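You operate a simulated robot arm through the tools that you are given. There is no shell and no other tool. Be economical: measure what you need, move in short steps, check, and stop when the job is done.

Carry out the task below with a simulated robot arm. There is one attempt and no reset: what you move stays moved.

TASK
On the top of the blue bench, make the remnant bobbin and the small clear cup change places.
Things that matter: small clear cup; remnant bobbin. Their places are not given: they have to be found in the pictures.

It is judged by the outcome, as a careful person would: the job done as asked, and still so three seconds after it is handed in. It fails if anything else is knocked over, pushed out of place, dropped, spilled or broken.

THE ROBOT
A 7-joint arm with a two-finger parallel gripper, fixed in place. Base frame: the origin is at the foot of the arm, x ahead of it, y to its left, z up; the work surface is at about z = 0. Lengths are in m, angles in degrees, forces in N, time in s.
With the tool pointing down near the work surface it reaches from about 0.24 to 0.62 m from the base axis. Its first joint turns from -66.0 to 66.0 degrees. Payload 2.6 kg.
Tool frame: the origin (TCP) lies between the finger pads and is the grasp point; the fingertips stand 0.03 m ahead of it; z points along the fingers, y is the line along which they close. The gripper opens to 0.094 m. The fingers are 0.028 m wide and 0.01 m thick; the gripper's body (0.05 by 0.096 m) begins 0.055 m behind the TCP.
Orientation is told as [roll, pitch, yaw] about the base's x, y, z axes, in that order, counted from this pose: with the fingers straight down and closing along the base's y, the tool's x points along the base's -x, its y along +y and its z along -z.

THE INTERFACE
- The arm moves only by the tool apply_moves. Its argument "moves" is one flat list of numbers, 4 for each row, row after row: the shift along the base's x, y, z in m, then the turn about the base's z in degrees. In form: [dx, dy, dz, twist, dx, dy, dz, twist, ...]. A call has 1 to 20 rows; each row shifts and turns the commanded pose from where the row before left it. "fingers" is the opening, from 0 (shut) to 1 (fully open), set as the call begins (left out, the last holds). A row lasts 0.2 s, in which the tool goes at most 0.05 m and 8.6 degrees; a call with a longer step from one row to the next is refused whole, and so is a gripper value outside its range. A pose out of reach is approached as far as the arm can. The call stops where the force on the tool passes 40 N (or 10 N more than at its start, if that is more) or the arm is blocked; 0.2 s more then pass. The fingers move at their own pace (about 0.072 m/s each) and stop on an object; they squeeze with about 33 N. The grip force told is the motor's: it shows also when the fingers shut on nothing. Time passes only in rows, and 0.2 s behind the last, so rows that do not move let the fingers close. It gives the time, the measured TCP pose, the force on the tool (base axes), the opening and the grip force at its end, in the units of the frame above (readings bear some noise).
- Cameras (640 x 400 px; columns grow to the right, rows downward): "scene" is fixed at [0.015, 0.4181, 0.5669]; the picture's right is [-0.92, -0.39, 0.00], its down [-0.21, 0.50, -0.84] and it looks along [0.33, -0.77, -0.55] (base axes); focal length 321 px, centre (320, 200). "wrist" rides on the gripper at [-0.037, 0, -0.058] in the tool frame; the picture's right is [0.00, -1.00, 0.00], its down [0.97, 0.00, -0.24] and it looks along [0.24, 0.00, 0.97] (tool axes); focal length 218 px, centre (320, 200).
- camera(camera): a new picture of that camera. No time passes.
- locate(camera, pixels): for up to 12 pixels [column, row] of the newest picture of that camera ("zoom" is the newest enlarged one), the place [x, y, z] in the base frame of the surface seen there, good to about 0.002 m. No time passes.
- enlarge(camera, box): a new picture of the part [left, top, right, bottom] of that camera's present view, enlarged. No time passes.
- hand_in(): hands the job in; it is judged then, once.

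Work in short steps. Measure before you move; look again where a grasp or a placing could have gone wrong, and mend it. You have 60 turns and 14 pictures in all, the two below and enlarged ones among them. Open the gripper and draw the arm clear of the work before you hand the job in, unless the task says otherwise; then end with one line.

The tools are called after "Call:" as a command line: name --argument value ..., lists and objects as JSON in quotes. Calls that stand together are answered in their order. apply_moves: Moves the arm, as the interface text tells. Its arguments: {"type":"object","properties":{"moves":{"type":"array","items":{"type":"number"}},"fingers":{"type":"number"}},"required":["moves"]} The other tools are called the same way: camera (camera) takes a picture; locate (camera, pixels) gives the place of the surface under pixels of a picture; enlarge (camera, box) takes an enlarged picture of a part of a camera's view; hand_in () hands the job in.

At the start:

```text
clock: 0.0
eef_pos: [0.3558, -0.0853, 0.2629]
orientation: [-0.1, 0.0, 0.0]
contact_force: [0.0, -0.1, -0.5]
gripper_width: 0.0941
grasp_force: 0.1
```

scene: 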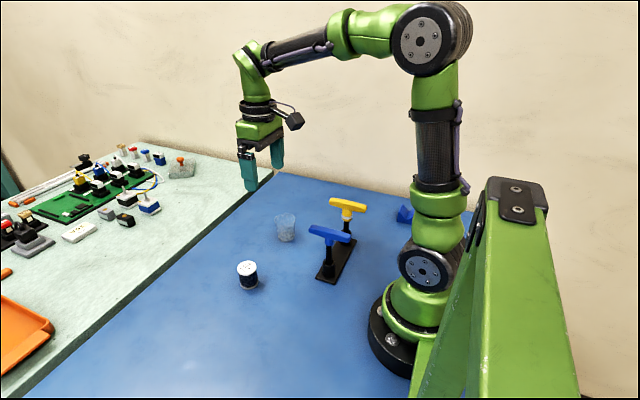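
wrist: 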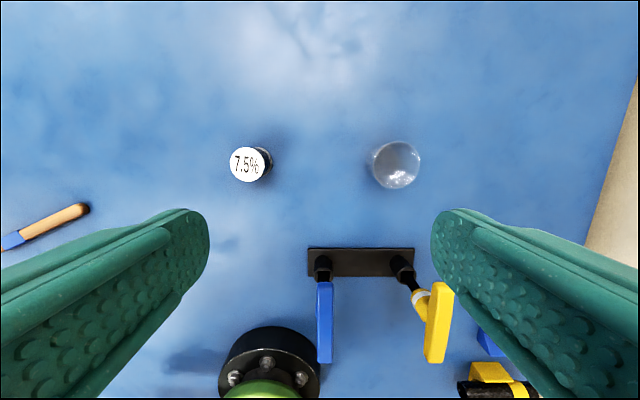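

The bobbin is at wrist (250,164) and the cup at (396,165). I'll measure both and look closer.

Call:
locate --camera "wrist" --pixels '[[245, 164], [231, 164], [265, 164], [268, 164], [247, 148], [247, 182], [396, 165], [375, 160], [420, 165], [397, 187], [360, 262], [325, 340]]'

Call:
enlarge --camera "scene" --box '[200, 180, 392, 300]'

```text
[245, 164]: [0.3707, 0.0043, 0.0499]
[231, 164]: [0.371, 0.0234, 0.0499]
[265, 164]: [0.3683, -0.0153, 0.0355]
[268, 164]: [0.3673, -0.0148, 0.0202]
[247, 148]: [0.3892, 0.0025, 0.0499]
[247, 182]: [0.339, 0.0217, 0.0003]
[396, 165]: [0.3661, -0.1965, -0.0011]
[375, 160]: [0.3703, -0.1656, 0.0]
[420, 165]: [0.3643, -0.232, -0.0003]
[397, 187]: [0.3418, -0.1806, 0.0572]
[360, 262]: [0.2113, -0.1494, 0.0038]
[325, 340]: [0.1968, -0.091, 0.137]
```

```text
3.33 times, centred on (296, 240) of scene
```

zoom: 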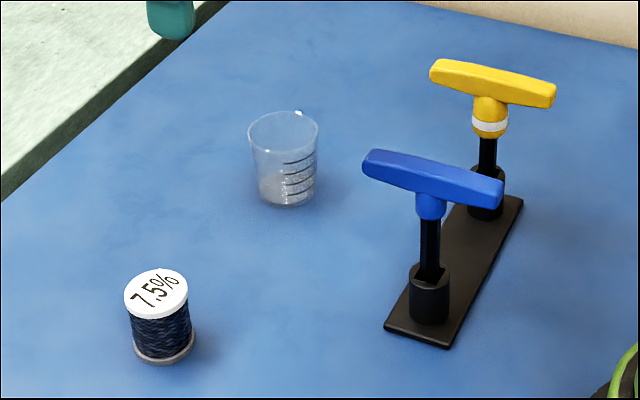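

Call:
locate --camera "zoom" --pixels '[[298, 113], [250, 145], [317, 140], [284, 150], [283, 200], [262, 190], [312, 190], [270, 185], [156, 292], [160, 340], [455, 80], [435, 185]]'

Call:
enlarge --camera "wrist" --box '[220, 110, 440, 247]'

```text
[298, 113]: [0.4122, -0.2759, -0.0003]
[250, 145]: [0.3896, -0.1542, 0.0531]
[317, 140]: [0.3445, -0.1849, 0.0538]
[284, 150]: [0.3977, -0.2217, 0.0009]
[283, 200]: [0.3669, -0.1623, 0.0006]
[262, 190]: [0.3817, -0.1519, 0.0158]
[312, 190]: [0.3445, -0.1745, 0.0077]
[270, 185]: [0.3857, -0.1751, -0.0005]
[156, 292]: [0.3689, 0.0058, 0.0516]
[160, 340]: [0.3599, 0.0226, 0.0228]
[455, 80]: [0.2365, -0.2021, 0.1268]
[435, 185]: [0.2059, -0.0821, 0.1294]
```

```text
2.91 times, centred on (330, 178) of wrist
```

zoom: 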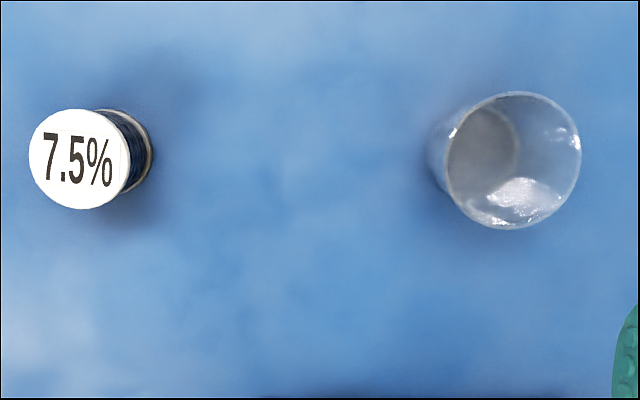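

Bobbin: axis about (0.3715, 0.004), diameter about 0.042, height 0.05. Cup: axis about (0.3715, -0.177), rim diameter about 0.056, height about 0.055. The bobbin goes first, to a free temporary spot, so I'll move above it.

Call:
apply_moves --moves '[0.0052, 0.0298, -0.02, 0, 0.0052, 0.0298, -0.03, 0, 0.0053, 0.0297, -0.03, 0, 0, 0, -0.03, 0, 0, 0, -0.03, 0, 0, 0, 0, 0]' --fingers 1

Call:
camera --camera "wrist"

```text
clock: 1.4
eef_pos: [0.3723, 0.005, 0.1214]
orientation: [0.0, 0.0, 0.0]
contact_force: [-0.4, -1.1, 0.1]
gripper_width: 0.094
grasp_force: 0.1
```

```text
9 pictures are left
```

wrist: 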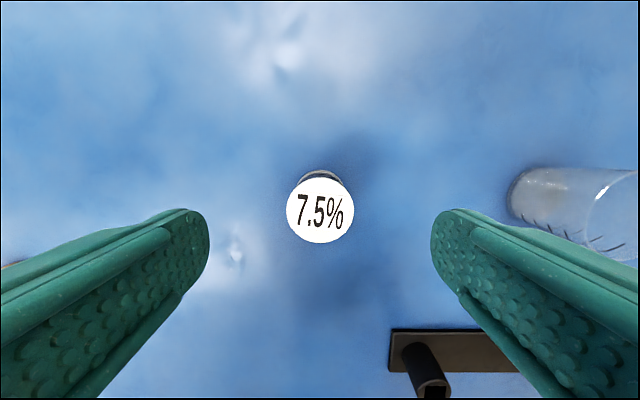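

The bobbin is centred at column 320, row 210, so it is aligned. I'll descend and then grip.

Call:
apply_moves --moves '[0, 0, -0.03, 0, 0, 0, -0.03, 0, 0, 0, -0.015, 0, 0, 0, -0.01, 0, 0, 0, 0, 0]'

Call:
apply_moves --moves '[0, 0, 0, 0, 0, 0, 0, 0, 0, 0, 0, 0, 0, 0, 0, 0]' --fingers 0.3

```text
clock: 2.6
eef_pos: [0.3697, 0.0035, 0.0384]
orientation: [0.0, 0.0, 0.0]
contact_force: [0.7, 0.3, -1.1]
gripper_width: 0.094
grasp_force: 0.1
```

```text
clock: 3.6
eef_pos: [0.37, 0.0035, 0.0389]
orientation: [0.0, 0.0, 0.0]
contact_force: [-0.2, 0.5, 0.2]
gripper_width: 0.0407
grasp_force: 33.3
```

Gripped at 0.0407 m. I'll lift it and carry it to the temporary spot near (0.45, -0.087).

Call:
apply_moves --moves '[0, 0, 0.02, 0, 0, 0, 0.04, 0, 0, 0, 0.03, 0, 0.02, -0.0225, 0, 0, 0.02, -0.0225, 0, 0, 0.02, -0.0225, 0, 0, 0.02, -0.0225, 0, 0, 0, 0, 0, 0]'

Call:
apply_moves --moves '[0, 0, -0.03, 0, 0, 0, -0.03, 0, 0, 0, -0.02, 0, 0, 0, -0.006, 0, 0, 0, -0.0035, 0, 0, 0, 0, 0]'

```text
clock: 5.4
eef_pos: [0.4499, -0.0859, 0.1276]
orientation: [0.0, 0.0, 0.1]
contact_force: [-0.3, -0.2, -1.0]
gripper_width: 0.0408
grasp_force: 33.5
```

```text
clock: 6.8
eef_pos: [0.4507, -0.0863, 0.0378]
orientation: [0.0, -0.1, 0.0]
contact_force: [0.3, 0.3, -1.6]
gripper_width: 0.0405
grasp_force: 32.9
```

It is down at the temporary spot. I'll release, rise and go above the cup.

Call:
apply_moves --moves '[0, 0, 0, 0, 0, 0, 0, 0, 0, 0, 0, 0, 0, 0, 0.03, 0, 0, 0, 0.04, 0, 0, 0, 0.03, 0, -0.02, -0.02275, 0, 0, -0.02, -0.02275, 0, 0, -0.02, -0.02275, 0, 0, -0.02, -0.02275, 0, 0, 0, 0, 0, 0]' --fingers 1

Call:
camera --camera "wrist"

```text
clock: 9.2
eef_pos: [0.3694, -0.1817, 0.1383]
orientation: [0.0, 0.0, 0.0]
contact_force: [-0.1, -0.9, -1.0]
gripper_width: 0.0941
grasp_force: 0.1
```

```text
8 pictures are left
```

wrist: 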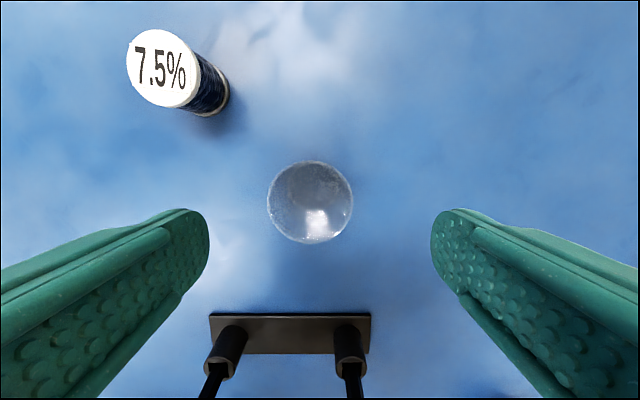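

The cup shows at column 310, slightly off centre (about 6 mm to +y). I'll shift and re-read the pose.

Call:
apply_moves --moves '[0.001, 0.0055, -0.01, 0, 0, 0, 0, 0, 0, 0, 0, 0]'

Call:
enlarge --camera "wrist" --box '[240, 150, 400, 250]'

```text
clock: 10.0
eef_pos: [0.3714, -0.174, 0.1275]
orientation: [0.0, 0.0, 0.0]
contact_force: [-0.3, 0.1, -0.5]
gripper_width: 0.0939
grasp_force: 0.1
```

```text
4.00 times, centred on (320, 200) of wrist
```

zoom: 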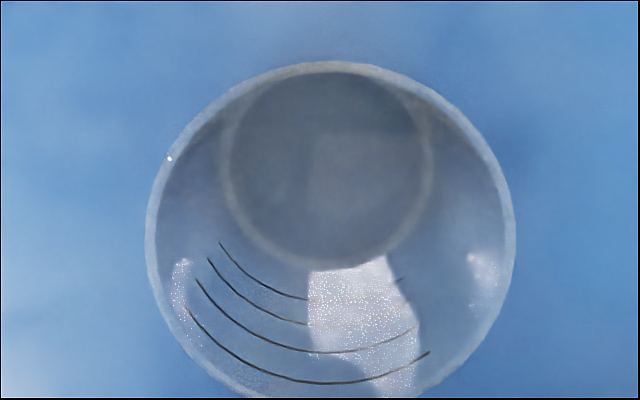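

The rim centre is at wrist (322.7, 210), so the cup axis is about (0.370, -0.1757). I'll trim by about 1.5 mm, descend, and close gently to just under the cup's width.

Call:
apply_moves --moves '[-0.001, -0.0015, -0.02, 0, 0, 0, -0.03, 0, 0, 0, -0.025, 0, 0, 0, -0.0125, 0, 0, 0, 0, 0]'

Call:
apply_moves --moves '[0, 0, 0, 0, 0, 0, 0, 0, 0, 0, 0, 0, 0, 0, 0, 0]' --fingers 0.57

```text
clock: 11.2
eef_pos: [0.3722, -0.1726, 0.0404]
orientation: [0.0, 0.0, 0.0]
contact_force: [0.9, -0.4, 0.1]
gripper_width: 0.0941
grasp_force: 0.0
```

```text
clock: 12.2
eef_pos: [0.3732, -0.1732, 0.0402]
orientation: [-0.1, 0.0, -0.1]
contact_force: [-0.6, 0.4, -0.8]
gripper_width: 0.0556
grasp_force: 33.3
```

The cup is held at 0.0556 m. I'll lift slowly and check before carrying.

Call:
apply_moves --moves '[0, 0, 0.01, 0, 0, 0, 0.02, 0, 0, 0, 0.03, 0, 0, 0, 0.03, 0, 0, 0, 0, 0]'

Call:
camera --camera "scene"

```text
clock: 13.4
eef_pos: [0.3701, -0.1748, 0.1307]
orientation: [-0.1, 0.0, 0.1]
contact_force: [-0.5, 0.5, 0.3]
gripper_width: 0.0555
grasp_force: 32.6
```

```text
6 pictures are left
```

scene: 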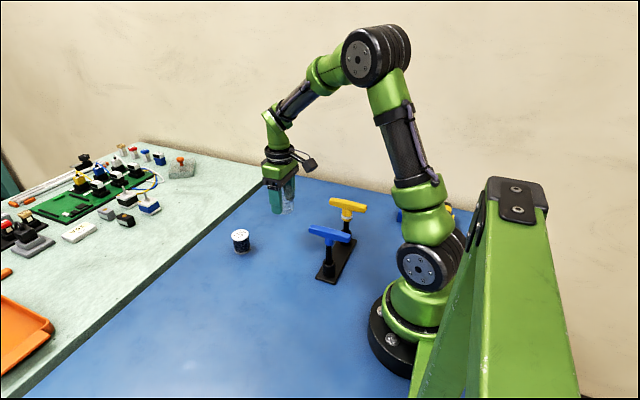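

The cup is in hand, upright. I'll carry it smoothly to the bobbin's old place (dy +0.177) and lower it.

Call:
apply_moves --moves '[0, 0.01, 0, 0, 0, 0.02, 0, 0, 0, 0.025, 0, 0, 0, 0.025, 0, 0, 0, 0.025, 0, 0, 0, 0.025, 0, 0, 0, 0.02, 0, 0, 0, 0.017, 0, 0, 0, 0.01, 0, 0, 0, 0, 0, 0, 0, 0, 0, 0]'

Call:
apply_moves --moves '[0, 0, -0.02, 0, 0, 0, -0.025, 0, 0, 0, -0.02, 0, 0, 0, -0.012, 0, 0, 0, -0.008, 0, 0, 0, -0.004, 0, 0, 0, 0, 0, 0, 0, 0, 0]'

Call:
enlarge --camera "scene" --box '[180, 200, 340, 300]'

```text
clock: 15.8
eef_pos: [0.3688, 0.0035, 0.1289]
orientation: [0.0, 0.1, 0.0]
contact_force: [0.2, -1.2, 0.3]
gripper_width: 0.0553
grasp_force: 32.9
```

```text
clock: 17.6
eef_pos: [0.3718, 0.0048, 0.0418]
orientation: [-0.1, -0.1, 0.0]
contact_force: [0.2, 0.2, 0.0]
gripper_width: 0.0553
grasp_force: 32.9
```

```text
4.00 times, centred on (260, 250) of scene
```

zoom: 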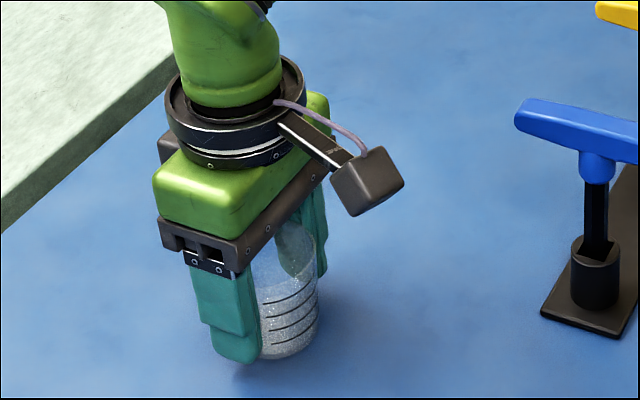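

The cup is upright and about 1 mm off the bench. I'll lower the last bit, release and rise.

Call:
apply_moves --moves '[0, 0, -0.001, 0, 0, 0, 0, 0]'

Call:
apply_moves --moves '[0, 0, 0, 0, 0, 0, 0, 0, 0, 0, 0, 0, 0, 0, 0, 0, 0, 0, 0.02, 0, 0, 0, 0.04, 0, 0, 0, 0.04, 0, 0, 0, 0, 0]' --fingers 1

Call:
apply_moves --moves '[0.02, -0.0225, 0, 0, 0.02, -0.0225, 0, 0, 0.02, -0.0225, 0, 0, 0.02, -0.0225, 0, 0, 0, 0, 0, 0, 0, 0, 0, 0]'

Call:
camera --camera "wrist"

```text
clock: 18.2
eef_pos: [0.3716, 0.0044, 0.042]
orientation: [0.0, 0.1, 0.0]
contact_force: [0.0, 0.5, 0.0]
gripper_width: 0.0552
grasp_force: 32.9
```

```text
clock: 20.0
eef_pos: [0.3718, 0.0085, 0.1402]
orientation: [0.0, 0.0, 0.0]
contact_force: [-0.1, -0.7, 1.0]
gripper_width: 0.0936
grasp_force: 0.0
```

```text
clock: 21.4
eef_pos: [0.4545, -0.0875, 0.1418]
orientation: [0.0, 0.0, 0.0]
contact_force: [-0.1, 0.0, -0.3]
gripper_width: 0.0942
grasp_force: 0.0
```

```text
4 pictures are left
```

wrist: 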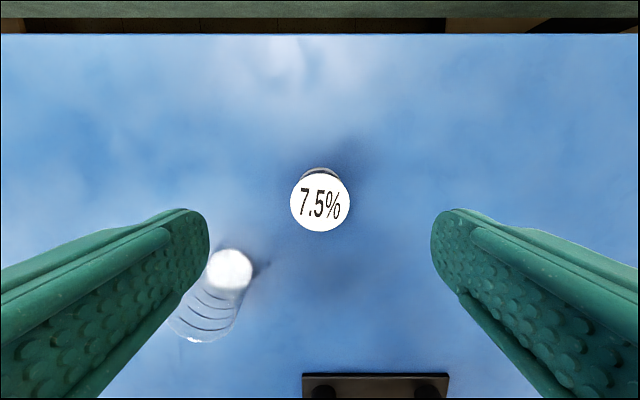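

The cup stands well and the bobbin is centred under the gripper at (320, 204). I'll descend and grip it.

Call:
apply_moves --moves '[0, 0, -0.04, 0, 0, 0, -0.035, 0, 0, 0, -0.0175, 0, 0, 0, -0.01, 0, 0, 0, 0, 0]'

Call:
apply_moves --moves '[0, 0, 0, 0, 0, 0, 0, 0, 0, 0, 0, 0, 0, 0, 0, 0]' --fingers 0.3

Call:
apply_moves --moves '[0, 0, 0.02, 0, 0, 0, 0.04, 0, 0, 0, 0.03, 0, -0.02, -0.0225, 0, 0, -0.02, -0.0225, 0, 0, -0.02, -0.0225, 0, 0, -0.021, -0.0225, 0, 0, 0, 0, 0, 0, 0, 0, 0, 0]'

```text
clock: 22.6
eef_pos: [0.453, -0.0848, 0.0378]
orientation: [0.0, 0.0, 0.0]
contact_force: [-0.3, -0.1, -0.3]
gripper_width: 0.094
grasp_force: 0.1
```

```text
clock: 23.6
eef_pos: [0.4528, -0.0861, 0.0382]
orientation: [0.0, 0.0, 0.0]
contact_force: [0.6, 0.8, 0.8]
gripper_width: 0.0405
grasp_force: 32.5
```

```text
clock: 25.6
eef_pos: [0.369, -0.1764, 0.1268]
orientation: [0.0, 0.1, 0.0]
contact_force: [-0.3, -1.2, -0.5]
gripper_width: 0.0407
grasp_force: 33.0
```

The bobbin is above the cup's old place at (0.370, -0.176). I'll lower it.

Call:
apply_moves --moves '[0, 0, -0.03, 0, 0, 0, -0.03, 0, 0, 0, -0.02, 0, 0, 0, -0.006, 0, 0, 0, -0.0035, 0, 0, 0, 0, 0, 0, 0, 0, 0]'

Call:
apply_moves --moves '[0, 0, 0, 0, 0, 0, 0, 0, 0, 0, 0, 0, 0, 0, 0, 0, 0, 0, 0.03, 0, 0, 0, 0.04, 0, 0, 0, 0.04, 0, 0, 0.03, 0.04, 0, 0, 0.03, 0.02, 0, 0, 0.03, 0, 0, 0, 0, 0, 0]' --fingers 1

Call:
camera --camera "scene"

Call:
camera --camera "wrist"

```text
clock: 27.2
eef_pos: [0.3708, -0.1752, 0.0383]
orientation: [0.0, 0.0, 0.0]
contact_force: [0.5, -0.1, -0.3]
gripper_width: 0.0409
grasp_force: 33.4
```

```text
clock: 29.6
eef_pos: [0.3681, -0.0833, 0.2112]
orientation: [0.1, 0.0, -0.1]
contact_force: [-0.3, -0.6, -0.2]
gripper_width: 0.0941
grasp_force: 0.0
```

```text
3 pictures are left
```

scene: 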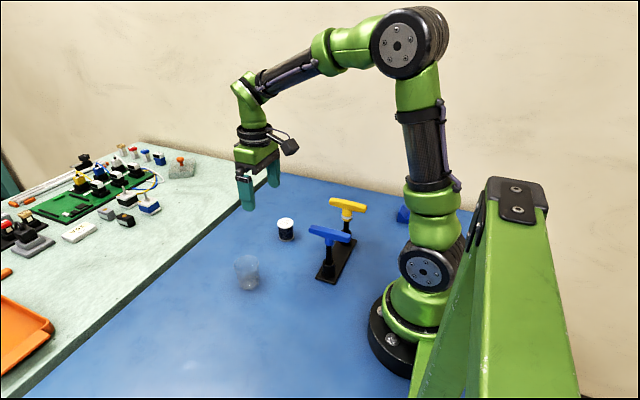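

```text
2 pictures are left
```

wrist: 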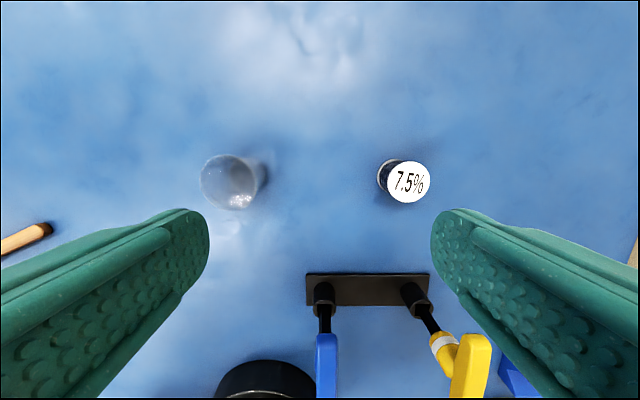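

Both stand upright in each other's places, nothing else has moved, and the gripper is open and clear.

Call:
hand_in

```text
The job is handed in.
```

The remnant bobbin and the small clear cup have changed places on the blue bench; both stand upright, nothing else was moved, and the job is handed in.
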